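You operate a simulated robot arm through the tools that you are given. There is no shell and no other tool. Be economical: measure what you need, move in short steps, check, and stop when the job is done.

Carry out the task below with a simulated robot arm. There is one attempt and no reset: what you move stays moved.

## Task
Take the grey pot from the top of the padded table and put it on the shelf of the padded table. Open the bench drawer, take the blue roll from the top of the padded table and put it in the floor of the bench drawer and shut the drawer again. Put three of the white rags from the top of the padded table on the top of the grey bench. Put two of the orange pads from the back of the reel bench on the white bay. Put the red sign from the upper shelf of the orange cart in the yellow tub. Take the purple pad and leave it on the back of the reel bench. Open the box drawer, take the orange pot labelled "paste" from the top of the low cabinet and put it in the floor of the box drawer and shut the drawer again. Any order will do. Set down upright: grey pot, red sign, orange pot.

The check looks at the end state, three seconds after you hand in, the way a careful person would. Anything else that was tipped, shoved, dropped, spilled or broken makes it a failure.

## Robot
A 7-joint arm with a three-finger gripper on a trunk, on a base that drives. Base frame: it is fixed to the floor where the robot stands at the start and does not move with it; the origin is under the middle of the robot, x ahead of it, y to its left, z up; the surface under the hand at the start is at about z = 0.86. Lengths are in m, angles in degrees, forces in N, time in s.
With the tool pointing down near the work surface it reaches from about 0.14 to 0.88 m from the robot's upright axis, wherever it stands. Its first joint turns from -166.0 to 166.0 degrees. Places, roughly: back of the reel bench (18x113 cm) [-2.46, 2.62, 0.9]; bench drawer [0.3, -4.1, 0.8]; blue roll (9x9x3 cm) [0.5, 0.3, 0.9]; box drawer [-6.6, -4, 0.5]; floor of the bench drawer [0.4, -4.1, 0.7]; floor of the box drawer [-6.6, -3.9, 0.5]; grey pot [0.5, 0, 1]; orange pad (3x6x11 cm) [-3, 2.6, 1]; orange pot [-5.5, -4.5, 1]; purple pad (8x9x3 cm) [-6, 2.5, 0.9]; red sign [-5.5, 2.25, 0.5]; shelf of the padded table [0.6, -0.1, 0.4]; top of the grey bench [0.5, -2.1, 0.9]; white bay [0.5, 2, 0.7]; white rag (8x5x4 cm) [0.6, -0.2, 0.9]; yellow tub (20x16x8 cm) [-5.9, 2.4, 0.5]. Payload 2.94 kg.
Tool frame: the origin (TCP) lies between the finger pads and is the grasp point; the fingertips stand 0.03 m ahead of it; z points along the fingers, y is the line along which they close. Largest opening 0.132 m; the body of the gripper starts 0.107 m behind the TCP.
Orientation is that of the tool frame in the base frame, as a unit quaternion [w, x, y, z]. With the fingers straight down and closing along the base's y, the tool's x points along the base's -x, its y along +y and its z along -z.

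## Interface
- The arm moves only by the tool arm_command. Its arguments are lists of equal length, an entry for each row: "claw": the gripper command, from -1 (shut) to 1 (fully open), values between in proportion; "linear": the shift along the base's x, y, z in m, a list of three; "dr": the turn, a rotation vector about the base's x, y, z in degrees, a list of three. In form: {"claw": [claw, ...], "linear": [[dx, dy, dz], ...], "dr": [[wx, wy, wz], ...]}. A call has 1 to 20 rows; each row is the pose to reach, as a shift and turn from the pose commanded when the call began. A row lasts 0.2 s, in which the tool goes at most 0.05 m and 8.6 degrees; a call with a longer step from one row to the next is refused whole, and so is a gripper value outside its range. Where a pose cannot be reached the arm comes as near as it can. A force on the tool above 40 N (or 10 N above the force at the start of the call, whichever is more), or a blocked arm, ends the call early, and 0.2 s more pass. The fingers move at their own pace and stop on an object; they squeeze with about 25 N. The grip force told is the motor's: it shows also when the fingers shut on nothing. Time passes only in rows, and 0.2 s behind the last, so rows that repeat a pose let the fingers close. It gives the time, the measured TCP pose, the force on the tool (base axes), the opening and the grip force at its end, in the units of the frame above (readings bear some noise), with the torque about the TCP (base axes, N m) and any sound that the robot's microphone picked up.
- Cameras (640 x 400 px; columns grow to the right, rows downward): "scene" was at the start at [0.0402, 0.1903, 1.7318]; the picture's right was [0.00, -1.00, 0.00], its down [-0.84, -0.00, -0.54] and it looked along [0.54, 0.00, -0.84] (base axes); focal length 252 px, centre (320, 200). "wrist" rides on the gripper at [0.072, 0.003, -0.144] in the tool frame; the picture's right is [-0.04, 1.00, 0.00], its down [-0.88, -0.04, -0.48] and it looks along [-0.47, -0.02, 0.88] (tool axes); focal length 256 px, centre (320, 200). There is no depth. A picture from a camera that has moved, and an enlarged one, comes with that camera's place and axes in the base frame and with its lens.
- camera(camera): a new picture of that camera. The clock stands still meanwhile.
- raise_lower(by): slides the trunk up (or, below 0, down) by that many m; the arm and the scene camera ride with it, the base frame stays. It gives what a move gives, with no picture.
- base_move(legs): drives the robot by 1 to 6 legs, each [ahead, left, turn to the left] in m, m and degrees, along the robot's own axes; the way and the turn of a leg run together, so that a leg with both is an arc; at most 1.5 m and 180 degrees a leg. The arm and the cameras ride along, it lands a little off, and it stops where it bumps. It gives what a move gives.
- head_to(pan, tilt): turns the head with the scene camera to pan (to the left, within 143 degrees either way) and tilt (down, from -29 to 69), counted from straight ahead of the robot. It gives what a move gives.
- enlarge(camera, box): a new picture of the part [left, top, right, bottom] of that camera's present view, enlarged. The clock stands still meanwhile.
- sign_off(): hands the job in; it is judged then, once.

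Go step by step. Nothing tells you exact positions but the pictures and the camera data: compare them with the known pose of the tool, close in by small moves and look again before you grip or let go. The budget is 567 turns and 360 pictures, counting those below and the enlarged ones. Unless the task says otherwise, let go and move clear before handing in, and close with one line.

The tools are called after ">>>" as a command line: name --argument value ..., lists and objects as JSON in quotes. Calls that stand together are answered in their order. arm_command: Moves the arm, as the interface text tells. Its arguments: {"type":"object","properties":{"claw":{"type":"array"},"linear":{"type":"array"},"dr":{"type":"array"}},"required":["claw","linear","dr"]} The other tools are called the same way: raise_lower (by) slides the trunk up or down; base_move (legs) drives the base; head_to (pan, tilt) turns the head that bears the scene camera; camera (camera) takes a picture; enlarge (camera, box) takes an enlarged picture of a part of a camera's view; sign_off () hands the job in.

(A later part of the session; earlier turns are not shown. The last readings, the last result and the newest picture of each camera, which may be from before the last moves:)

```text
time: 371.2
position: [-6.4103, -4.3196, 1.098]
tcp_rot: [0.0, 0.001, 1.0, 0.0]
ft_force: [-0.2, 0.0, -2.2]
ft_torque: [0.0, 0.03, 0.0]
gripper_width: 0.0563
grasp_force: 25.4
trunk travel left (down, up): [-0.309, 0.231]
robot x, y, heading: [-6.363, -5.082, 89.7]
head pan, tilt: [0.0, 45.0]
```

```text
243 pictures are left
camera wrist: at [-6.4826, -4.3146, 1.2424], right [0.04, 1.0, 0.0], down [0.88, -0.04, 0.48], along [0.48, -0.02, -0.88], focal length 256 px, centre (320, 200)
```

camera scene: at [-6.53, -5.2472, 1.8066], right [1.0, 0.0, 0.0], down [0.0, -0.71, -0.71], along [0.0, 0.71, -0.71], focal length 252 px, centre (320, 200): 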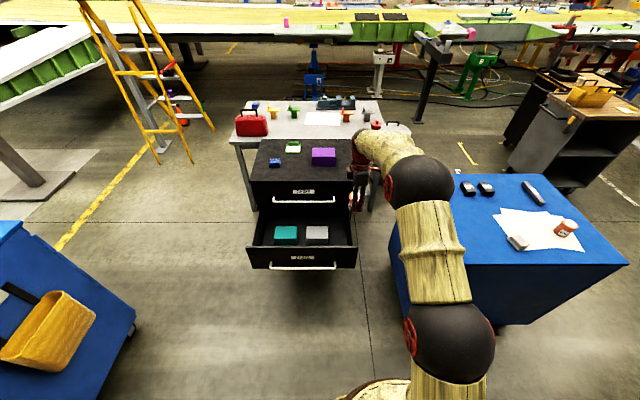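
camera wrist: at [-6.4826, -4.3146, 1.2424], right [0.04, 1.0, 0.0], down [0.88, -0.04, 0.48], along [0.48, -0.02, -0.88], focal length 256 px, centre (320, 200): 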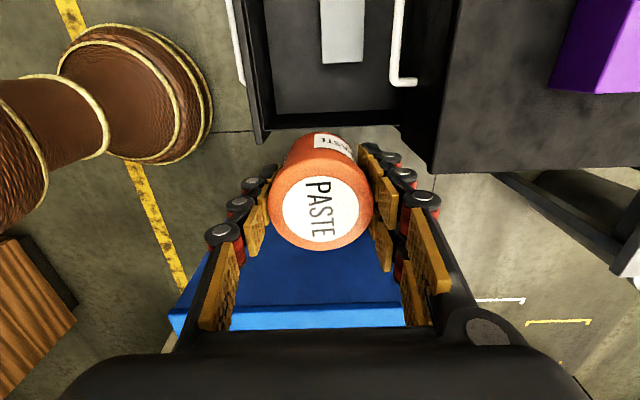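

The free strip runs x −6.476 to −6.363, so I'll centre at −6.42. Lowering the trunk, then checking.

>>> raise_lower --by -0.3

>>> arm_command --claw '[-1, -1, -1]' --linear '[[-0.005, 0, -0.03], [-0.009, 0, -0.06], [-0.009, 0, -0.09]]' --dr '[[0, 0, 0], [0, 0, 0], [0, 0, 0]]'

>>> camera --camera "wrist"

>>> camera --camera "scene"

```text
time: 374.2
position: [-6.4104, -4.32, 0.7998]
tcp_rot: [0.001, 0.001, 1.0, 0.001]
ft_force: [0.3, -0.1, 0.2]
ft_torque: [0.02, 0.01, 0.0]
gripper_width: 0.0563
grasp_force: 25.2
trunk travel left (down, up): [-0.009, 0.531]
robot x, y, heading: [-6.3658, -5.0809, 90.0]
head pan, tilt: [0.0, 45.0]
```

```text
time: 375.0
position: [-6.4192, -4.3208, 0.7086]
tcp_rot: [0.001, 0.0, 1.0, 0.001]
ft_force: [-0.8, 0.3, -0.5]
ft_torque: [0.02, 0.02, -0.04]
gripper_width: 0.0561
grasp_force: 24.8
trunk travel left (down, up): [-0.009, 0.531]
robot x, y, heading: [-6.3633, -5.0835, 89.9]
head pan, tilt: [0.0, 45.0]
```

```text
242 pictures are left
camera wrist: at [-6.4918, -4.3161, 0.8531], right [0.04, 1.0, 0.0], down [0.88, -0.04, 0.48], along [0.48, -0.02, -0.88], focal length 256 px, centre (320, 200)
```

wrist: 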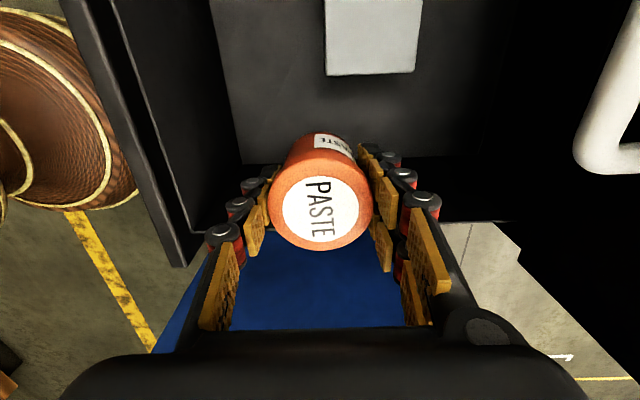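

```text
241 pictures are left
camera scene: at [-6.5542, -5.0285, 1.5066], right [1.0, 0.0, 0.0], down [0.0, -0.71, -0.71], along [0.0, 0.71, -0.71], focal length 252 px, centre (320, 200)
```

scene: 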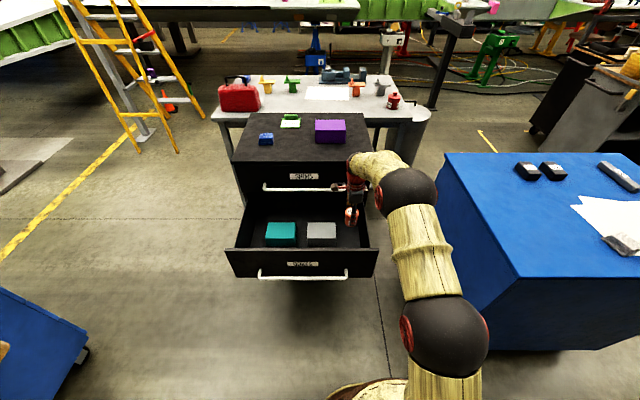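

Well aligned. Lowering into the drawer.

>>> arm_command --claw '[-1, -1, -1, -1, -1]' --linear '[[0, 0, -0.03], [0, 0, -0.06], [0, 0, -0.09], [0, 0, -0.12], [0, 0, -0.145]]' --dr '[[0, 0, 0], [0, 0, 0], [0, 0, 0], [0, 0, 0], [0, 0, 0]]'

>>> camera --camera "wrist"

>>> enlarge --camera "scene" --box '[220, 140, 460, 290]'

```text
time: 376.2
position: [-6.4191, -4.3198, 0.5653]
tcp_rot: [0.001, 0.001, 1.0, 0.001]
ft_force: [0.2, 0.1, -0.5]
ft_torque: [-0.03, 0.01, -0.02]
gripper_width: 0.0564
grasp_force: 25.0
trunk travel left (down, up): [-0.009, 0.531]
robot x, y, heading: [-6.3658, -5.0799, 90.1]
head pan, tilt: [0.0, 45.0]
```

```text
240 pictures are left
camera wrist: at [-6.4914, -4.3157, 0.7089], right [0.04, 1.0, 0.0], down [0.88, -0.04, 0.48], along [0.48, -0.02, -0.88], focal length 256 px, centre (320, 200)
```

wrist: 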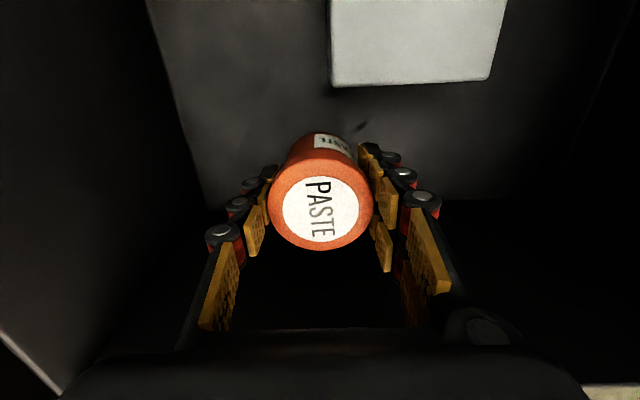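

```text
2.67 times, centred on (340, 215) of scene
camera zoom: at [-6.5542, -5.0286, 1.5067], right [1.0, 0.0, 0.0], down [0.0, -0.71, -0.71], along [0.0, 0.71, -0.71], focal length 672 px, centre (267, 160)
```

zoom: 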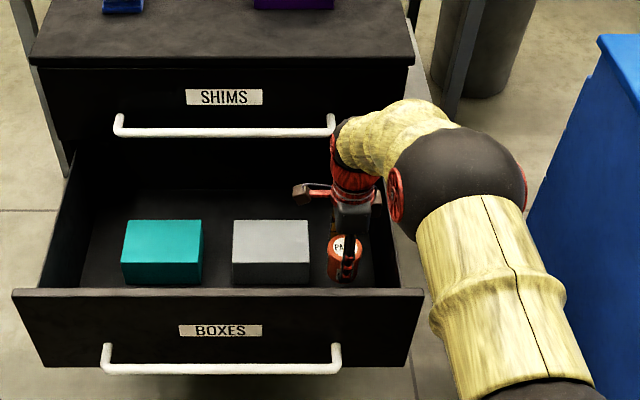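

Still clear. Slow descent to contact.

>>> arm_command --claw '[-1, -1, -1, -1, -1, -1]' --linear '[[0, 0, -0.005], [0, 0, -0.01], [0, 0, -0.014], [0, 0, -0.018], [0, 0, -0.022], [0, 0, -0.026]]' --dr '[[0, 0, 0], [0, 0, 0], [0, 0, 0], [0, 0, 0], [0, 0, 0], [0, 0, 0]]'

```text
time: 377.6
position: [-6.4185, -4.3196, 0.5371]
tcp_rot: [0.001, 0.001, 1.0, 0.001]
ft_force: [0.0, 0.9, -1.4]
ft_torque: [-0.04, -0.02, -0.01]
gripper_width: 0.056
grasp_force: 25.0
trunk travel left (down, up): [-0.009, 0.531]
robot x, y, heading: [-6.3657, -5.0755, 89.9]
head pan, tilt: [0.0, 45.0]
```

>>> arm_command --claw '[-1, -1, -1, -1, -1, -1]' --linear '[[0, 0, -0.003], [0, 0, -0.006], [0, 0, -0.009], [0, 0, -0.012], [0, 0, -0.015], [0, 0, -0.018]]' --dr '[[0, 0, 0], [0, 0, 0], [0, 0, 0], [0, 0, 0], [0, 0, 0], [0, 0, 0]]'

>>> camera --camera "wrist"

```text
time: 379.0
position: [-6.4181, -4.32, 0.5196]
tcp_rot: [0.001, 0.001, 1.0, -0.001]
ft_force: [-0.2, -1.0, -1.7]
ft_torque: [-0.02, 0.01, 0.0]
gripper_width: 0.0561
grasp_force: 24.7
trunk travel left (down, up): [-0.009, 0.531]
robot x, y, heading: [-6.3658, -5.0774, 90.1]
head pan, tilt: [0.0, 45.0]
```

```text
238 pictures are left
camera wrist: at [-6.4917, -4.3157, 0.6638], right [0.04, 1.0, 0.0], down [0.88, -0.04, 0.48], along [0.48, -0.02, -0.88], focal length 256 px, centre (320, 200)
```

wrist: 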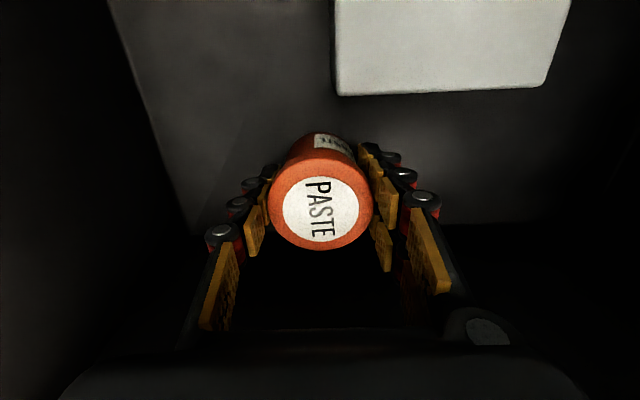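

>>> arm_command --claw '[-1, -1, -1, -1, -1, -1]' --linear '[[0, 0, -0.003], [0, 0, -0.006], [0, 0, -0.009], [0, 0, -0.012], [0, 0, -0.014], [0, 0, -0.016]]' --dr '[[0, 0, 0], [0, 0, 0], [0, 0, 0], [0, 0, 0], [0, 0, 0], [0, 0, 0]]'

```text
time: 380.4
position: [-6.42, -4.3186, 0.5063]
tcp_rot: [0.0, 0.0, 1.0, 0.003]
ft_force: [-0.4, 0.9, 22.0]
ft_torque: [-0.03, -0.03, -0.04]
gripper_width: 0.0564
grasp_force: 24.6
trunk travel left (down, up): [-0.009, 0.531]
robot x, y, heading: [-6.3652, -5.0821, 90.3]
head pan, tilt: [0.0, 45.0]
```

Contact at z ≈ 0.506. Easing up, releasing and rising.

>>> arm_command --claw '[-1, 0, 0.35, 0.35, 0.35, 0.35, 0.35, 0.35, 0.35, 0.35]' --linear '[[0, 0, 0.003], [0, 0, 0.003], [0, 0, 0.003], [0, 0, 0.003], [0, 0, 0.03], [0, 0, 0.07], [0, 0, 0.115], [0, 0, 0.16], [0, 0, 0.2], [0, 0, 0.24]]' --dr '[[0, 0, 0], [0, 0, 0], [0, 0, 0], [0, 0, 0], [0, 0, 0], [0, 0, 0], [0, 0, 0], [0, 0, 0], [0, 0, 0], [0, 0, 0]]'

>>> camera --camera "wrist"

```text
time: 382.6
position: [-6.4186, -4.321, 0.743]
tcp_rot: [0.001, 0.001, 1.0, 0.0]
ft_force: [-0.6, -0.6, 0.3]
ft_torque: [-0.03, 0.01, 0.03]
gripper_width: 0.0889
grasp_force: 0.0
trunk travel left (down, up): [-0.009, 0.531]
robot x, y, heading: [-6.3604, -5.081, 90.0]
head pan, tilt: [0.0, 45.0]
```

```text
237 pictures are left
camera wrist: at [-6.4908, -4.3169, 0.8878], right [0.04, 1.0, 0.0], down [0.88, -0.04, 0.48], along [0.48, -0.02, -0.88], focal length 256 px, centre (320, 200)
```

wrist: 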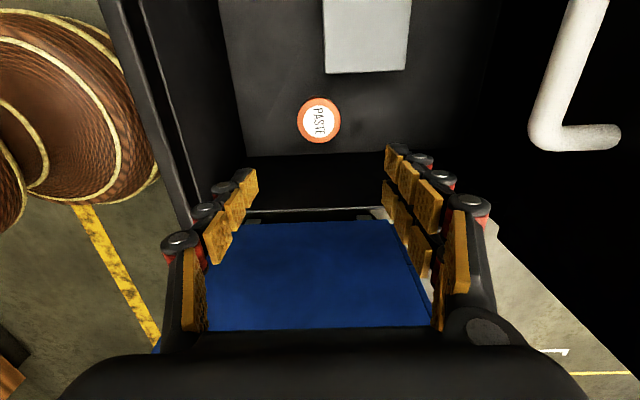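

The pot stands upright in the drawer. Now to shut it: I'll rise, back off and set the tool at 45° with closed fingers in front of the panel.

>>> raise_lower --by 0.2

>>> base_move --legs '[[-0.35, 0, 0], [0, 0.22, 0]]'

>>> arm_command --claw '[-1, -1, -1, -1, -1, -1, -1, -1, -1, -1, -1]' --linear '[[0, 0, 0], [0, 0, 0], [0, 0, 0], [0, 0, 0], [0, 0, 0], [0, 0, 0], [0, 0, 0], [0, 0, 0], [0, 0, 0], [0, 0, 0], [0, 0, 0]]' --dr '[[0, 0, 8.2], [0, 0, 16.4], [0, 0, 24.6], [0, 0, 32.8], [0, 0, 41], [0, 0, 49.2], [0, 0, 57.4], [0, 0, 65.6], [0, 0, 73.8], [0, 0, 82], [0, 0, 90]]'

>>> arm_command --claw '[-1, -1, -1, -1, -1, -1]' --linear '[[0, 0, 0], [0, 0, 0], [0, 0, 0], [0, 0, 0], [0, 0, 0], [0, 0, 0]]' --dr '[[8, 0, 0], [16, 0, 0], [24, 0, 0], [32, 0, 0], [40, 0, 0], [45, 0, 0]]'

>>> camera --camera "scene"

```text
time: 384.8
position: [-6.418, -4.3207, 0.944]
tcp_rot: [0.001, 0.001, 1.0, 0.0]
ft_force: [0.1, -0.7, -0.3]
ft_torque: [-0.02, 0.01, 0.02]
gripper_width: 0.0889
grasp_force: 0.1
trunk travel left (down, up): [-0.209, 0.331]
robot x, y, heading: [-6.3641, -5.0792, 89.9]
head pan, tilt: [0.0, 45.0]
```

```text
time: 388.3
position: [-6.6396, -4.6689, 0.9457]
tcp_rot: [0.001, 0.0, 1.0, 0.002]
ft_force: [0.5, -0.6, -0.4]
ft_torque: [0.0, 0.0, -0.02]
gripper_width: 0.089
grasp_force: 0.0
trunk travel left (down, up): [-0.209, 0.331]
robot x, y, heading: [-6.5832, -5.4275, 90.0]
head pan, tilt: [0.0, 45.0]
```

```text
time: 390.7
position: [-6.6404, -4.6697, 0.9436]
tcp_rot: [0.0, 0.708, -0.707, -0.002]
ft_force: [0.4, 0.4, -0.6]
ft_torque: [-0.02, -0.01, -0.03]
gripper_width: 0.0
grasp_force: 24.6
trunk travel left (down, up): [-0.209, 0.331]
robot x, y, heading: [-6.5835, -5.4288, 90.2]
head pan, tilt: [0.0, 45.0]
```

```text
time: 392.1
position: [-6.6424, -4.6656, 0.9451]
tcp_rot: [-0.271, 0.653, -0.652, -0.274]
ft_force: [0.2, 1.9, 1.8]
ft_torque: [-0.19, -0.01, -0.02]
gripper_width: 0.0
grasp_force: 24.5
trunk travel left (down, up): [-0.209, 0.331]
robot x, y, heading: [-6.5856, -5.4249, 89.7]
head pan, tilt: [0.0, 45.0]
```

```text
236 pictures are left
camera scene: at [-6.7761, -5.3756, 1.7064], right [1.0, 0.0, 0.0], down [0.0, -0.71, -0.71], along [0.0, 0.71, -0.71], focal length 252 px, centre (320, 200)
```

scene: 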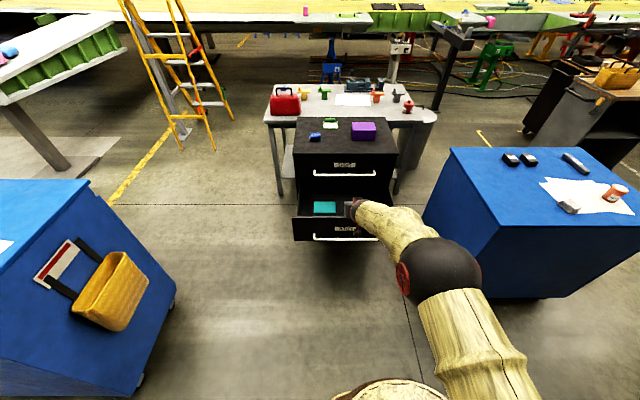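

>>> raise_lower --by -0.2

>>> arm_command --claw '[-1, -1, -1, -1]' --linear '[[0, 0, -0.04], [0, 0, -0.08], [0, 0, -0.11], [0, 0, -0.135]]' --dr '[[0, 0, 0], [0, 0, 0], [0, 0, 0], [0, 0, 0]]'

>>> camera --camera "wrist"

```text
time: 394.3
position: [-6.6419, -4.6692, 0.7435]
tcp_rot: [-0.27, 0.654, -0.653, -0.272]
ft_force: [1.1, 0.1, 0.4]
ft_torque: [-0.01, -0.02, -0.01]
gripper_width: 0.0
grasp_force: 24.8
trunk travel left (down, up): [-0.009, 0.531]
robot x, y, heading: [-6.5833, -5.4295, 90.3]
head pan, tilt: [0.0, 45.0]
```

```text
time: 395.3
position: [-6.6415, -4.669, 0.6086]
tcp_rot: [0.27, -0.653, 0.653, 0.272]
ft_force: [-0.5, -0.3, -0.2]
ft_torque: [-0.05, -0.01, -0.01]
gripper_width: 0.0
grasp_force: 24.8
trunk travel left (down, up): [-0.009, 0.531]
robot x, y, heading: [-6.5852, -5.4299, 90.1]
head pan, tilt: [0.0, 45.0]
```

```text
235 pictures are left
camera wrist: at [-6.6437, -4.821, 0.6597], right [-1.0, 0.03, 0.03], down [0.04, 0.28, 0.96], along [0.02, 0.96, -0.28], focal length 256 px, centre (320, 200)
```

wrist: 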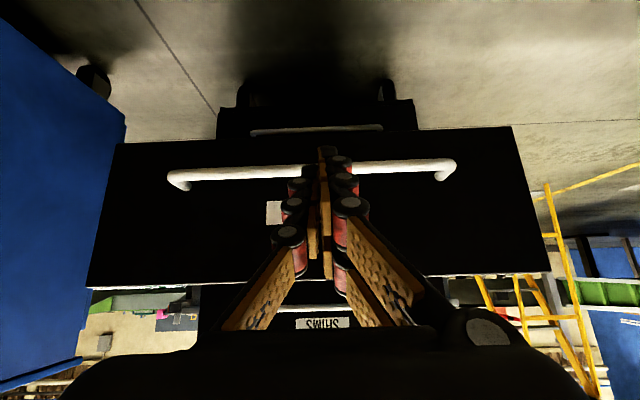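

Aligned with the panel above the bar. I'll push by driving forward.

>>> base_move --legs '[[0.48, 0, 0]]'

>>> enlarge --camera "scene" --box '[240, 120, 460, 300]'

```text
time: 398.2
position: [-6.6429, -4.1841, 0.609]
tcp_rot: [-0.269, 0.655, -0.652, -0.273]
ft_force: [0.4, 0.1, 0.4]
ft_torque: [0.0, 0.03, -0.05]
gripper_width: 0.0
grasp_force: 25.3
trunk travel left (down, up): [-0.009, 0.531]
robot x, y, heading: [-6.5842, -4.9427, 90.0]
head pan, tilt: [0.0, 45.0]
```

```text
2.22 times, centred on (350, 210) of scene
camera zoom: at [-6.7765, -4.8921, 1.5067], right [1.0, 0.0, 0.0], down [0.0, -0.71, -0.71], along [0.0, 0.71, -0.71], focal length 560 px, centre (253, 178)
```

zoom: 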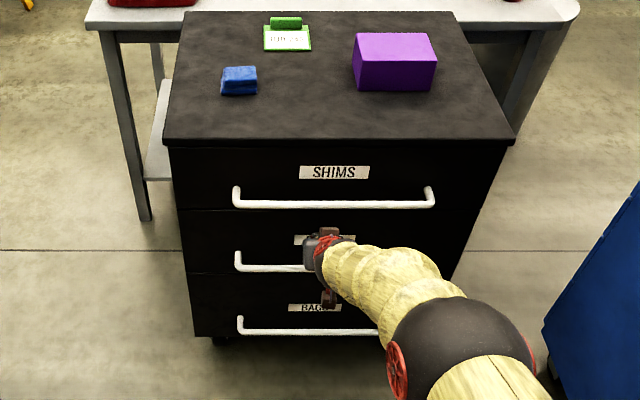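

Nearly shut. Finishing with small arm steps until it stops.

>>> arm_command --claw '[-1, -1, -1, -1, -1, -1, -1, -1]' --linear '[[0, 0.008, 0], [0, 0.016, 0], [0, 0.024, 0], [0, 0.032, 0], [0, 0.04, 0], [0, 0.046, 0], [0, 0.052, 0], [0, 0.058, 0]]' --dr '[[0, 0, 0], [0, 0, 0], [0, 0, 0], [0, 0, 0], [0, 0, 0], [0, 0, 0], [0, 0, 0], [0, 0, 0]]'

>>> enlarge --camera "scene" --box '[240, 120, 460, 300]'

```text
time: 398.8
position: [-6.6424, -4.1756, 0.6051]
tcp_rot: [-0.268, 0.655, -0.653, -0.27]
ft_force: [0.8, -13.4, 5.6]
ft_torque: [0.12, 0.0, 0.08]
gripper_width: 0.0003
grasp_force: 24.5
trunk travel left (down, up): [-0.009, 0.531]
robot x, y, heading: [-6.5868, -4.9447, 90.2]
head pan, tilt: [0.0, 45.0]
stopped in row 2: the force on the tool passed its limit at 53 N (the readings are from after the stop); the commanded pose is now the measured one
```

```text
2.22 times, centred on (350, 210) of scene
camera zoom: at [-6.7765, -4.8938, 1.5067], right [1.0, 0.0, 0.0], down [0.0, -0.71, -0.71], along [0.0, 0.71, -0.71], focal length 560 px, centre (253, 178)
```

zoom: 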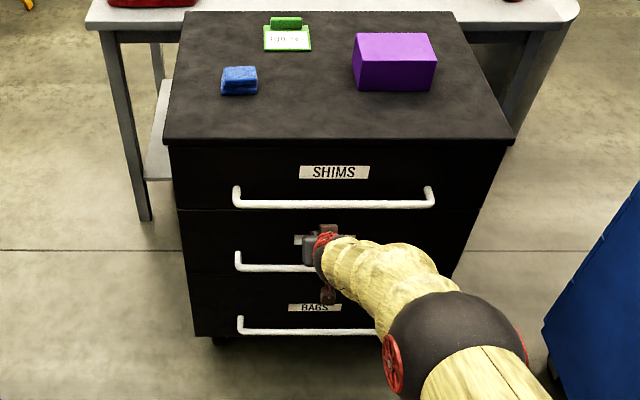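

Stopped hard; the bar position matches the closed state within millimetres. I'll back off and confirm.

>>> base_move --legs '[[-0.4, 0, 0]]'

>>> raise_lower --by 0.25

>>> arm_command --claw '[-1, -1, -1, -1, -1, -1]' --linear '[[0, 0, 0.04], [0, 0, 0.08], [0, 0, 0.12], [0, 0, 0.16], [0, 0, 0.2], [0, 0, 0.24]]' --dr '[[-8, 0, 0], [-16, 0, 0], [-24, 0, 0], [-32, 0, 0], [-40, 0, 0], [-45, 0, 0]]'

>>> camera --camera "scene"

```text
time: 401.2
position: [-6.6439, -4.5743, 0.6043]
tcp_rot: [-0.268, 0.655, -0.653, -0.27]
ft_force: [0.4, -0.3, 0.2]
ft_torque: [-0.03, -0.04, 0.06]
gripper_width: 0.0
grasp_force: 24.7
trunk travel left (down, up): [-0.009, 0.531]
robot x, y, heading: [-6.5846, -5.3438, 90.0]
head pan, tilt: [0.0, 45.0]
```

```text
time: 403.8
position: [-6.6427, -4.5735, 0.8539]
tcp_rot: [-0.268, 0.655, -0.653, -0.27]
ft_force: [0.1, 0.3, -0.8]
ft_torque: [-0.01, -0.04, -0.02]
gripper_width: 0.0001
grasp_force: 25.0
trunk travel left (down, up): [-0.259, 0.281]
robot x, y, heading: [-6.5846, -5.341, 90.4]
head pan, tilt: [0.0, 45.0]
```

```text
time: 404.7
position: [-6.5597, -4.8382, 0.7231]
tcp_rot: [-0.058, 0.736, -0.664, 0.119]
ft_force: [-0.5, 0.5, 0.4]
ft_torque: [-0.02, -0.01, -0.01]
gripper_width: 0.0001
grasp_force: 24.7
out of reach, approached as far as the arm can: row 2
trunk travel left (down, up): [-0.259, 0.281]
robot x, y, heading: [-6.5836, -5.3438, 90.3]
head pan, tilt: [0.0, 45.0]
stopped in row 4: the force on the tool passed its limit at 42 N (the readings are from after the stop); the commanded pose is now the measured one
```

```text
232 pictures are left
camera scene: at [-6.776, -5.2928, 1.7565], right [1.0, 0.0, 0.0], down [0.0, -0.71, -0.71], along [0.0, 0.71, -0.71], focal length 252 px, centre (320, 200)
```

scene: 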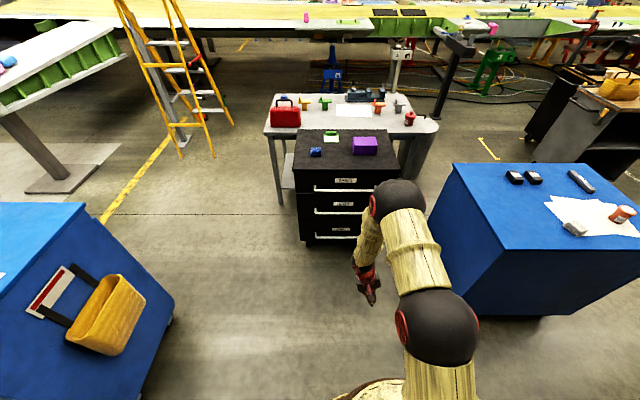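

The drawer is closed flush, but the arm swung into an awkward posture and stopped itself. I'll ease it forward and up while restoring the vertical tool.

>>> arm_command --claw '[-1, -1, -1, -1, -1, -1]' --linear '[[-0.01, 0.03, 0.02], [-0.02, 0.06, 0.04], [-0.03, 0.09, 0.06], [-0.04, 0.12, 0.08], [-0.05, 0.14, 0.11], [-0.06, 0.16, 0.14]]' --dr '[[0.8, 2.4, -1], [1.6, 4.8, -2], [2.4, 7.2, -3], [3.2, 9.6, -4], [4, 12, -5], [4.9, 14.3, -5.8]]'

>>> camera --camera "scene"

```text
time: 406.1
position: [-6.6189, -4.6737, 0.8638]
tcp_rot: [-0.001, 0.707, -0.707, -0.001]
ft_force: [-0.2, -0.6, -0.1]
ft_torque: [0.01, 0.01, 0.0]
gripper_width: 0.0002
grasp_force: 24.7
trunk travel left (down, up): [-0.259, 0.281]
robot x, y, heading: [-6.582, -5.341, 90.1]
head pan, tilt: [0.0, 45.0]
```

```text
231 pictures are left
camera scene: at [-6.7755, -5.2931, 1.7567], right [1.0, 0.0, 0.0], down [0.0, -0.71, -0.71], along [0.0, 0.71, -0.71], focal length 252 px, centre (320, 200)
```

scene: 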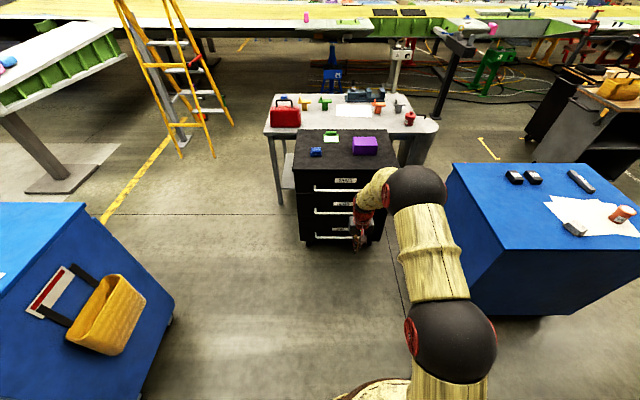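

The arm is back in its normal posture. Raising it to travel height.

>>> arm_command --claw '[1, 1, 1, 1, 1, 1]' --linear '[[0, 0, 0.04], [0, 0, 0.08], [0, 0, 0.12], [0, 0, 0.16], [0, -0.03, 0.19], [0, -0.07, 0.21]]' --dr '[[0, 0, 0], [0, 0, 0], [0, 0, 0], [0, 0, 0], [0, 0, 0], [0, 0, 0]]'

>>> head_to --pan 70 --tilt 15

>>> camera --camera "scene"

>>> head_to --pan 0 --tilt 15

>>> camera --camera "scene"

```text
time: 407.5
position: [-6.6184, -4.7451, 1.0751]
tcp_rot: [-0.002, 0.708, -0.707, -0.002]
ft_force: [0.4, -0.8, -0.9]
ft_torque: [0.05, -0.01, 0.02]
gripper_width: 0.0995
grasp_force: 0.0
trunk travel left (down, up): [-0.259, 0.281]
robot x, y, heading: [-6.5877, -5.3436, 90.4]
head pan, tilt: [0.0, 45.0]
```

```text
time: 408.9
position: [-6.6183, -4.7433, 1.0723]
tcp_rot: [-0.001, 0.707, -0.707, -0.001]
ft_force: [0.1, 0.1, 0.6]
ft_torque: [0.02, 0.0, -0.01]
gripper_width: 0.1321
grasp_force: 0.1
trunk travel left (down, up): [-0.259, 0.281]
robot x, y, heading: [-6.5855, -5.3402, 90.3]
head pan, tilt: [70.0, 15.0]
```

```text
230 pictures are left
camera scene: at [-6.8631, -5.3424, 1.8035], right [0.34, 0.94, 0.0], down [0.24, -0.09, -0.97], along [-0.91, 0.33, -0.26], focal length 252 px, centre (320, 200)
```

scene: 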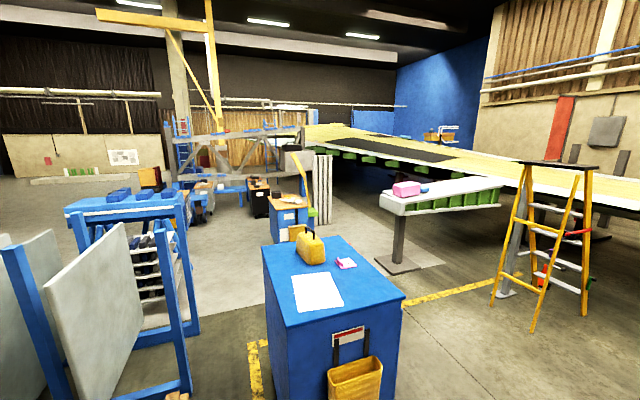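

```text
time: 410.3
position: [-6.6189, -4.744, 1.0729]
tcp_rot: [-0.001, 0.707, -0.707, -0.001]
ft_force: [0.1, 0.7, 0.1]
ft_torque: [0.0, -0.01, -0.01]
gripper_width: 0.132
grasp_force: 0.0
trunk travel left (down, up): [-0.259, 0.281]
robot x, y, heading: [-6.5844, -5.3462, 90.4]
head pan, tilt: [0.0, 15.0]
```

```text
229 pictures are left
camera scene: at [-6.7756, -5.2807, 1.8035], right [1.0, 0.0, 0.0], down [0.0, -0.26, -0.97], along [0.0, 0.97, -0.26], focal length 252 px, centre (320, 200)
```

scene: 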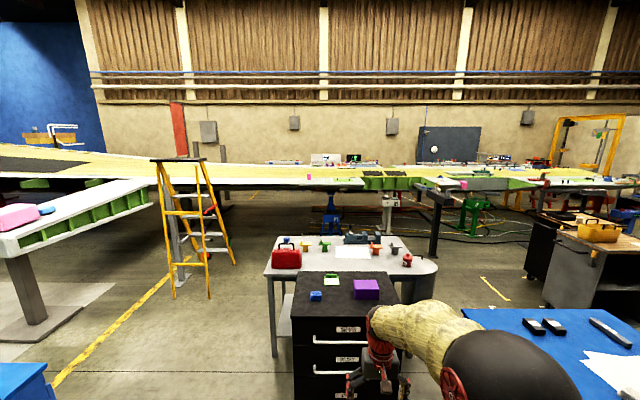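

The wing blocks the direct way north, so I must return through the passage. I'll turn to heading 180° (elbow over the cabinet side) and reverse back out the same way.

>>> base_move --legs '[[0, 0, 89.6]]'

>>> base_move --legs '[[-1.17, -0.25, 0]]'

```text
time: 414.5
position: [-7.1846, -5.372, 1.0743]
tcp_rot: [0.0, 1.0, -0.005, 0.0]
ft_force: [-0.3, 0.4, -0.5]
ft_torque: [0.02, -0.02, 0.0]
gripper_width: 0.132
grasp_force: 0.1
trunk travel left (down, up): [-0.259, 0.281]
robot x, y, heading: [-6.5868, -5.3429, 179.5]
head pan, tilt: [0.0, 15.0]
```

```text
time: 420.6
position: [-6.0122, -5.1297, 1.0745]
tcp_rot: [-0.001, 1.0, -0.008, -0.001]
ft_force: [-1.0, -0.8, -0.1]
ft_torque: [0.03, 0.0, -0.02]
gripper_width: 0.1321
grasp_force: 0.2
trunk travel left (down, up): [-0.259, 0.281]
robot x, y, heading: [-5.4074, -5.1067, 179.3]
head pan, tilt: [0.0, 15.0]
```

>>> base_move --legs '[[-0.295, -0.131, 0.7], [-0.28, -0.092, 0]]'

>>> base_move --legs '[[-0.45, -0.3, 0]]'

```text
time: 424.3
position: [-5.4302, -4.9155, 1.0736]
tcp_rot: [0.0, 1.0, -0.003, -0.004]
ft_force: [-0.1, -0.7, 0.5]
ft_torque: [-0.02, 0.02, -0.01]
gripper_width: 0.1318
grasp_force: 0.1
trunk travel left (down, up): [-0.259, 0.281]
robot x, y, heading: [-4.8286, -4.8857, 179.8]
head pan, tilt: [0.0, 15.0]
```

```text
time: 427.5
position: [-4.9756, -4.6144, 1.0745]
tcp_rot: [0.0, 1.0, -0.002, -0.002]
ft_force: [0.1, 0.0, -0.7]
ft_torque: [-0.01, 0.02, 0.02]
gripper_width: 0.1322
grasp_force: 0.0
trunk travel left (down, up): [-0.259, 0.281]
robot x, y, heading: [-4.3733, -4.5868, 179.9]
head pan, tilt: [0.0, 15.0]
```

Out of the passage. Reversing back up the aisle.

>>> base_move --legs '[[-0.14, -0.18, 0], [-0.75, -0.54, 0], [-1.4, 0, 0], [-1.4, 0.03, 0]]'

```text
time: 446.8
position: [-1.2926, -3.9269, 1.0743]
tcp_rot: [0.0, 1.0, -0.009, -0.002]
ft_force: [0.0, -0.7, -0.6]
ft_torque: [-0.02, 0.04, 0.01]
gripper_width: 0.1319
grasp_force: 0.0
trunk travel left (down, up): [-0.259, 0.281]
robot x, y, heading: [-0.6943, -3.9021, 179.1]
head pan, tilt: [0.0, 15.0]
```

>>> base_move --legs '[[0, 0, -90], [0, 0, -89], [0, 1.4, 0], [0, 1.4, 0], [0, 1.0, 0]]'

>>> head_to --pan 60 --tilt 35

>>> camera --camera "scene"

>>> head_to --pan 125 --tilt 25

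>>> camera --camera "scene"

```text
time: 472.6
position: [-0.1678, -0.07, 1.0739]
tcp_rot: [0.003, -0.016, 1.0, 0.001]
ft_force: [-0.1, 0.3, 0.7]
ft_torque: [0.01, 0.03, 0.04]
gripper_width: 0.1321
grasp_force: 0.0
trunk travel left (down, up): [-0.259, 0.281]
robot x, y, heading: [-0.7658, -0.1216, 2.0]
head pan, tilt: [0.0, 15.0]
```

```text
time: 473.9
position: [-0.1699, -0.0707, 1.0749]
tcp_rot: [0.003, -0.016, 1.0, -0.001]
ft_force: [-0.7, 0.6, 0.1]
ft_torque: [0.04, -0.01, 0.0]
gripper_width: 0.1318
grasp_force: 0.0
trunk travel left (down, up): [-0.259, 0.281]
robot x, y, heading: [-0.7665, -0.1224, 2.0]
head pan, tilt: [60.0, 35.0]
```

```text
228 pictures are left
camera scene: at [-0.7627, 0.1434, 1.7715], right [0.88, -0.47, 0.0], down [-0.27, -0.51, -0.82], along [0.38, 0.72, -0.57], focal length 252 px, centre (320, 200)
```

scene: 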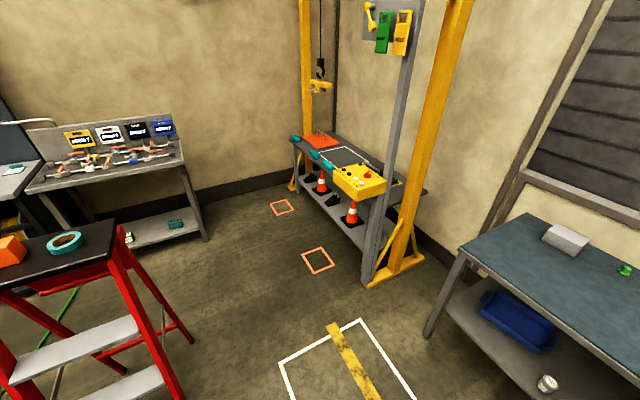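

```text
time: 475.3
position: [-0.169, -0.0711, 1.0741]
tcp_rot: [0.003, -0.015, 1.0, 0.0]
ft_force: [0.0, 0.2, 0.1]
ft_torque: [-0.01, 0.02, 0.0]
gripper_width: 0.132
grasp_force: 0.0
trunk travel left (down, up): [-0.259, 0.281]
robot x, y, heading: [-0.7656, -0.1249, 2.0]
head pan, tilt: [125.0, 25.0]
```

```text
227 pictures are left
camera scene: at [-0.8595, 0.1392, 1.7873], right [0.8, 0.6, 0.0], down [0.25, -0.34, -0.91], along [-0.55, 0.72, -0.42], focal length 252 px, centre (320, 200)
```

scene: 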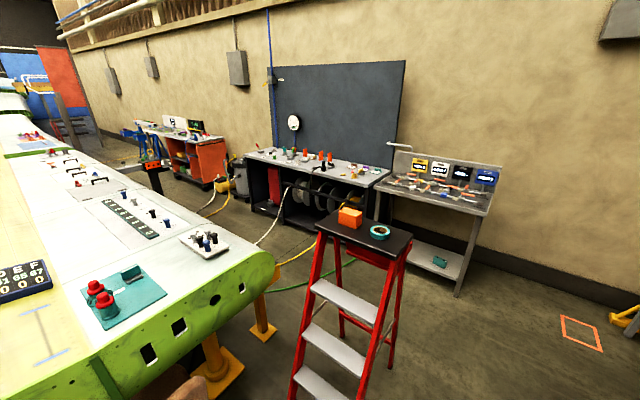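

The white bay is the outlined area on the table under the yellow gantry. A red stepladder stands near (−1.4, 1.2) on the way to the reel bench. I'll move to about (−0.45, 1.2) for a better look at the corridor.

>>> base_move --legs '[[0.3, 0, -2], [0, 1.3, 0]]'

>>> head_to --pan 100 --tilt 45

>>> camera --camera "scene"

>>> head_to --pan 135 --tilt 45

>>> camera --camera "scene"

```text
time: 483.4
position: [0.1216, 1.2058, 1.073]
tcp_rot: [0.002, -0.004, 1.0, -0.001]
ft_force: [0.5, 0.4, 0.5]
ft_torque: [-0.03, 0.02, -0.02]
gripper_width: 0.1321
grasp_force: 0.1
trunk travel left (down, up): [-0.259, 0.281]
robot x, y, heading: [-0.4774, 1.1697, 0.7]
head pan, tilt: [125.0, 25.0]
```

```text
time: 484.3
position: [0.1209, 1.2065, 1.0743]
tcp_rot: [0.003, -0.004, 1.0, 0.0]
ft_force: [1.1, 0.0, -0.4]
ft_torque: [0.0, 0.01, -0.02]
gripper_width: 0.1319
grasp_force: 0.2
trunk travel left (down, up): [-0.259, 0.281]
robot x, y, heading: [-0.4801, 1.1648, 0.5]
head pan, tilt: [100.0, 45.0]
```

```text
226 pictures are left
camera scene: at [-0.5253, 1.4377, 1.7568], right [0.98, 0.19, 0.0], down [0.13, -0.69, -0.71], along [-0.13, 0.7, -0.71], focal length 252 px, centre (320, 200)
```

scene: 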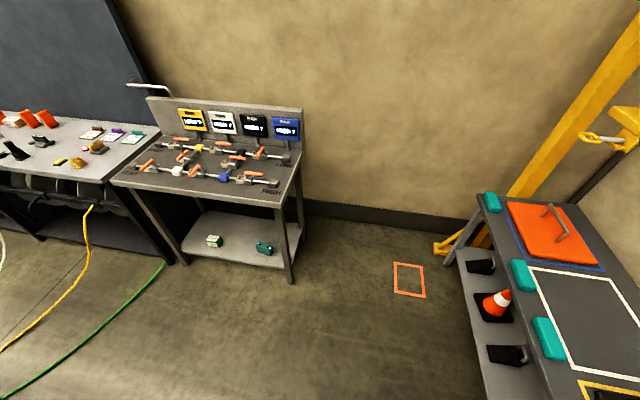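

```text
time: 485.3
position: [0.1208, 1.2063, 1.073]
tcp_rot: [0.003, -0.004, 1.0, 0.001]
ft_force: [0.6, -0.2, -0.2]
ft_torque: [0.0, 0.01, 0.0]
gripper_width: 0.1322
grasp_force: 0.0
trunk travel left (down, up): [-0.259, 0.281]
robot x, y, heading: [-0.4751, 1.1666, 0.5]
head pan, tilt: [135.0, 45.0]
```

```text
225 pictures are left
camera scene: at [-0.5683, 1.4147, 1.7567], right [0.7, 0.71, 0.0], down [0.51, -0.49, -0.71], along [-0.51, 0.49, -0.71], focal length 252 px, centre (320, 200)
```

scene: 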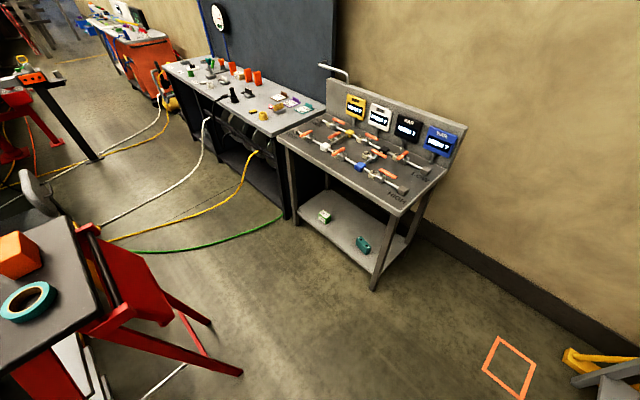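

The corridor between ladder (y ≤ 1.32) and benches (y ≥ 2.2) is about 0.88 m — passable. The gantry's control box must be close to the hand, so I'll check before moving.

>>> head_to --pan 20 --tilt 45

>>> camera --camera "scene"

```text
time: 487.2
position: [0.1207, 1.2056, 1.0735]
tcp_rot: [0.003, -0.004, 1.0, 0.0]
ft_force: [-0.5, 0.4, 0.3]
ft_torque: [-0.01, 0.06, 0.01]
gripper_width: 0.132
grasp_force: 0.1
trunk travel left (down, up): [-0.259, 0.281]
robot x, y, heading: [-0.4793, 1.1684, 0.8]
head pan, tilt: [20.0, 45.0]
```

```text
224 pictures are left
camera scene: at [-0.4341, 1.3865, 1.7567], right [0.35, -0.94, 0.0], down [-0.66, -0.25, -0.71], along [0.66, 0.25, -0.71], focal length 252 px, centre (320, 200)
```

scene: 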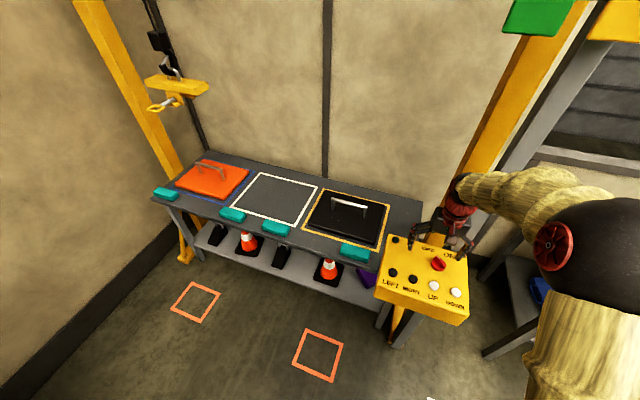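

The hand is directly over the control box. I'll raise and retract the arm, then turn to face the bench wall.

>>> arm_command --claw '[1, 1, 1, 1, 1, 1, 1, 1]' --linear '[[0, 0, 0.04], [0, 0, 0.08], [0, 0, 0.1], [-0.04, 0, 0.1], [-0.08, 0, 0.1], [-0.12, 0, 0.1], [-0.16, 0, 0.1], [-0.18, 0, 0.1]]' --dr '[[0, 0, 0], [0, 0, 0], [0, 0, 0], [0, 0, 0], [0, 0, 0], [0, 0, 0], [0, 0, 0], [0, 0, 0]]'

>>> base_move --legs '[[-0.1, 0, 0], [0, 0, 89.2]]'

```text
time: 489.1
position: [-0.0585, 1.2063, 1.1734]
tcp_rot: [0.003, -0.004, 1.0, 0.0]
ft_force: [0.4, 0.7, 0.6]
ft_torque: [-0.02, -0.02, 0.03]
gripper_width: 0.1318
grasp_force: 0.0
trunk travel left (down, up): [-0.259, 0.281]
robot x, y, heading: [-0.479, 1.1674, 0.7]
head pan, tilt: [20.0, 45.0]
```

```text
time: 494.0
position: [-0.6096, 1.5882, 1.1738]
tcp_rot: [0.002, -0.703, 0.711, 0.002]
ft_force: [0.3, -0.5, 0.8]
ft_torque: [0.0, -0.01, 0.0]
gripper_width: 0.1322
grasp_force: 0.0
trunk travel left (down, up): [-0.259, 0.281]
robot x, y, heading: [-0.5796, 1.1686, 89.3]
head pan, tilt: [20.0, 45.0]
```

Facing the bench wall. Forward to y ≈ 1.76, then slide left along the corridor.

>>> base_move --legs '[[0.59, 0, 0.5], [0, 0.9, 0]]'

>>> head_to --pan 70 --tilt 50

>>> camera --camera "scene"

```text
time: 501.6
position: [-1.4982, 2.1913, 1.174]
tcp_rot: [0.001, -0.7, 0.714, 0.001]
ft_force: [-0.3, -0.1, 0.6]
ft_torque: [0.0, -0.04, -0.03]
gripper_width: 0.132
grasp_force: 0.0
trunk travel left (down, up): [-0.259, 0.281]
robot x, y, heading: [-1.4764, 1.7631, 89.0]
head pan, tilt: [20.0, 45.0]
```

```text
time: 502.8
position: [-1.498, 2.1923, 1.1747]
tcp_rot: [0.003, -0.7, 0.714, 0.002]
ft_force: [-0.2, 0.5, 0.0]
ft_torque: [0.01, 0.02, -0.01]
gripper_width: 0.132
grasp_force: 0.1
trunk travel left (down, up): [-0.259, 0.281]
robot x, y, heading: [-1.4725, 1.7703, 88.9]
head pan, tilt: [70.0, 50.0]
```

```text
223 pictures are left
camera scene: at [-1.7347, 1.7703, 1.7498], right [0.36, 0.93, 0.0], down [0.71, -0.28, -0.64], along [-0.6, 0.23, -0.77], focal length 252 px, centre (320, 200)
```

scene: 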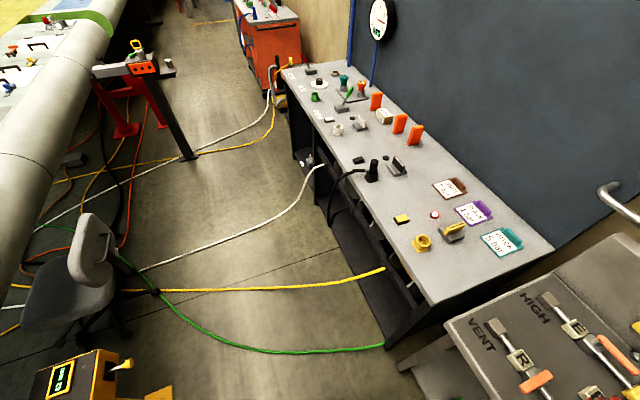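

I see three orange pads standing in a row at the back of the reel bench. Only hoses lie on the floor; sliding further left.

>>> base_move --legs '[[0, 0.6, 0.8]]'

>>> base_move --legs '[[0, 0.6, 0]]'

>>> head_to --pan 10 --tilt 45

>>> camera --camera "scene"

>>> camera --camera "wrist"

```text
time: 506.2
position: [-2.1048, 2.1973, 1.1744]
tcp_rot: [0.002, -0.705, 0.71, 0.001]
ft_force: [0.6, 0.0, -0.2]
ft_torque: [0.02, -0.02, 0.01]
gripper_width: 0.1321
grasp_force: 0.0
trunk travel left (down, up): [-0.259, 0.281]
robot x, y, heading: [-2.072, 1.7771, 90.2]
head pan, tilt: [70.0, 50.0]
```

```text
time: 509.6
position: [-2.7111, 2.1976, 1.1739]
tcp_rot: [0.002, -0.706, 0.708, 0.002]
ft_force: [0.2, 0.1, -0.5]
ft_torque: [-0.01, 0.0, -0.01]
gripper_width: 0.1319
grasp_force: 0.2
trunk travel left (down, up): [-0.259, 0.281]
robot x, y, heading: [-2.6771, 1.7753, 90.2]
head pan, tilt: [70.0, 50.0]
```

```text
time: 510.9
position: [-2.7116, 2.1969, 1.1739]
tcp_rot: [0.002, -0.707, 0.707, 0.002]
ft_force: [-0.1, 0.8, -0.3]
ft_torque: [-0.01, 0.0, 0.02]
gripper_width: 0.1321
grasp_force: 0.1
trunk travel left (down, up): [-0.259, 0.281]
robot x, y, heading: [-2.6775, 1.774, 90.1]
head pan, tilt: [10.0, 45.0]
```

```text
222 pictures are left
camera scene: at [-2.8818, 1.8263, 1.7567], right [0.98, 0.18, 0.0], down [0.12, -0.7, -0.71], along [-0.12, 0.7, -0.71], focal length 252 px, centre (320, 200)
```

scene: 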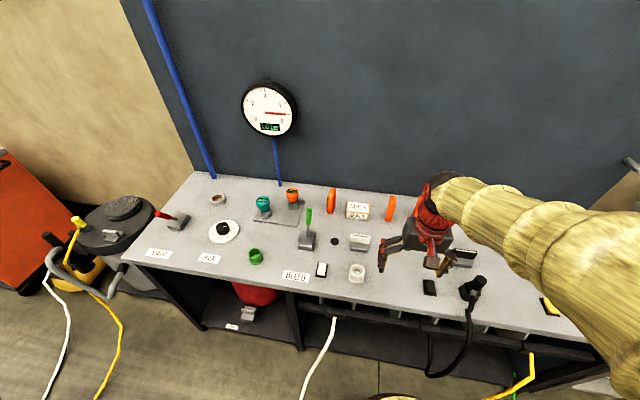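

```text
221 pictures are left
camera wrist: at [-2.7148, 2.1257, 1.3176], right [-1.0, 0.05, 0.0], down [0.04, 0.88, 0.48], along [0.02, 0.48, -0.88], focal length 256 px, centre (320, 200)
```

wrist: 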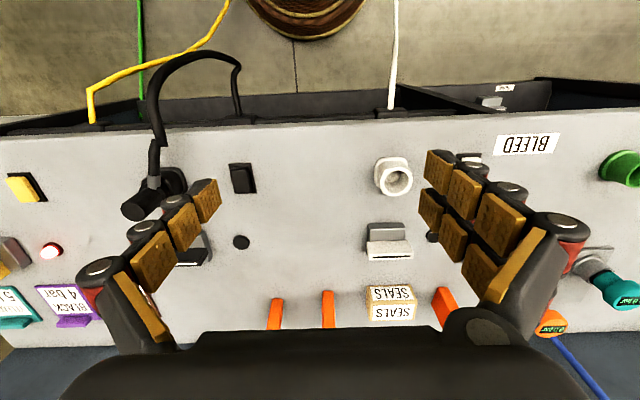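

>>> base_move --legs '[[0.07, 0, 0]]'

>>> arm_command --claw '[0, 0, 0, 0, 0, 0]' --linear '[[0, 0.04, 0], [0, 0.08, 0], [0, 0.12, 0], [0, 0.16, 0], [0, 0.2, 0], [0, 0.24, 0]]' --dr '[[0, 0, 0], [0, 0, 0], [0, 0, 0], [0, 0, 0], [0, 0, 0], [0, 0, 0]]'

>>> camera --camera "wrist"

>>> camera --camera "scene"

```text
time: 511.9
position: [-2.7124, 2.2689, 1.173]
tcp_rot: [0.002, -0.707, 0.707, 0.001]
ft_force: [-0.1, -0.1, 0.6]
ft_torque: [-0.04, 0.01, 0.0]
gripper_width: 0.1318
grasp_force: 0.1
trunk travel left (down, up): [-0.259, 0.281]
robot x, y, heading: [-2.6805, 1.8487, 90.1]
head pan, tilt: [10.0, 45.0]
```

```text
time: 513.3
position: [-2.7111, 2.5104, 1.1711]
tcp_rot: [0.001, -0.707, 0.708, 0.0]
ft_force: [0.3, -0.6, -0.4]
ft_torque: [-0.01, 0.02, 0.02]
gripper_width: 0.0658
grasp_force: 0.0
trunk travel left (down, up): [-0.259, 0.281]
robot x, y, heading: [-2.6785, 1.8466, 90.1]
head pan, tilt: [10.0, 45.0]
```

```text
220 pictures are left
camera wrist: at [-2.7154, 2.4378, 1.3159], right [-1.0, 0.04, 0.0], down [0.04, 0.88, 0.48], along [0.02, 0.48, -0.88], focal length 256 px, centre (320, 200)
```

wrist: 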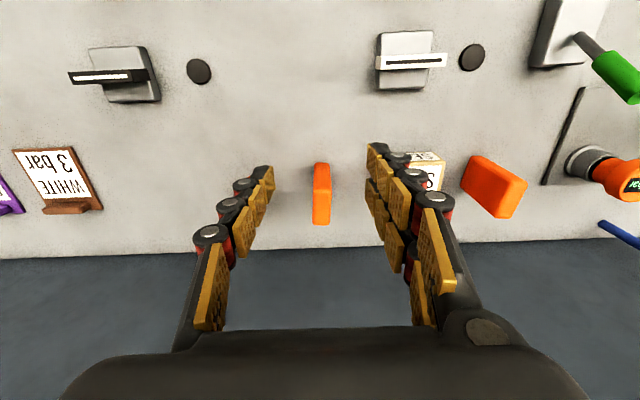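

```text
219 pictures are left
camera scene: at [-2.8819, 1.898, 1.7566], right [0.98, 0.18, 0.0], down [0.12, -0.7, -0.71], along [-0.12, 0.7, -0.71], focal length 252 px, centre (320, 200)
```

scene: 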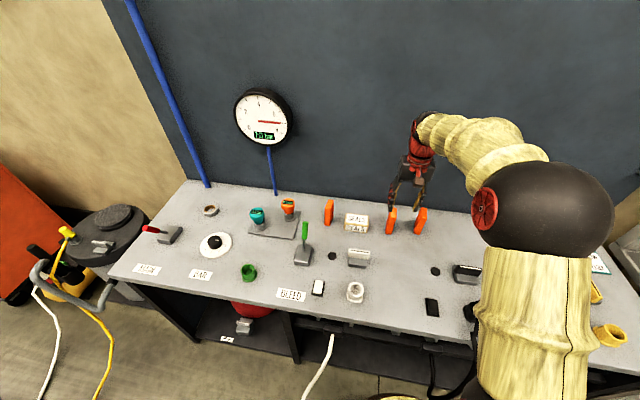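

>>> enlarge --camera "scene" --box '[300, 180, 460, 280]'

>>> enlarge --camera "wrist" --box '[240, 120, 540, 260]'

```text
4.00 times, centred on (380, 230) of scene
camera zoom: at [-2.8819, 1.898, 1.7566], right [0.98, 0.18, 0.0], down [0.12, -0.7, -0.71], along [-0.12, 0.7, -0.71], focal length 1009 px, centre (80, 80)
```

zoom: 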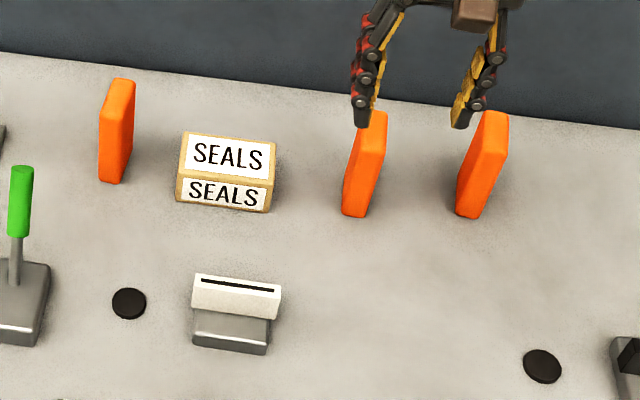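

```text
2.13 times, centred on (390, 190) of wrist
camera zoom: at [-2.7154, 2.4378, 1.3159], right [-1.0, 0.04, 0.0], down [0.04, 0.88, 0.48], along [0.02, 0.48, -0.88], focal length 546 px, centre (171, 221)
```

zoom: 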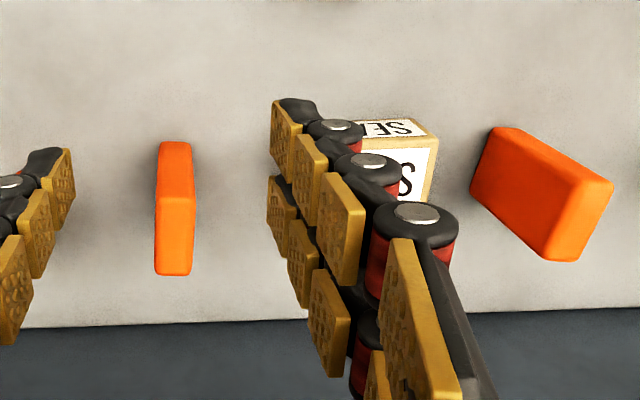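

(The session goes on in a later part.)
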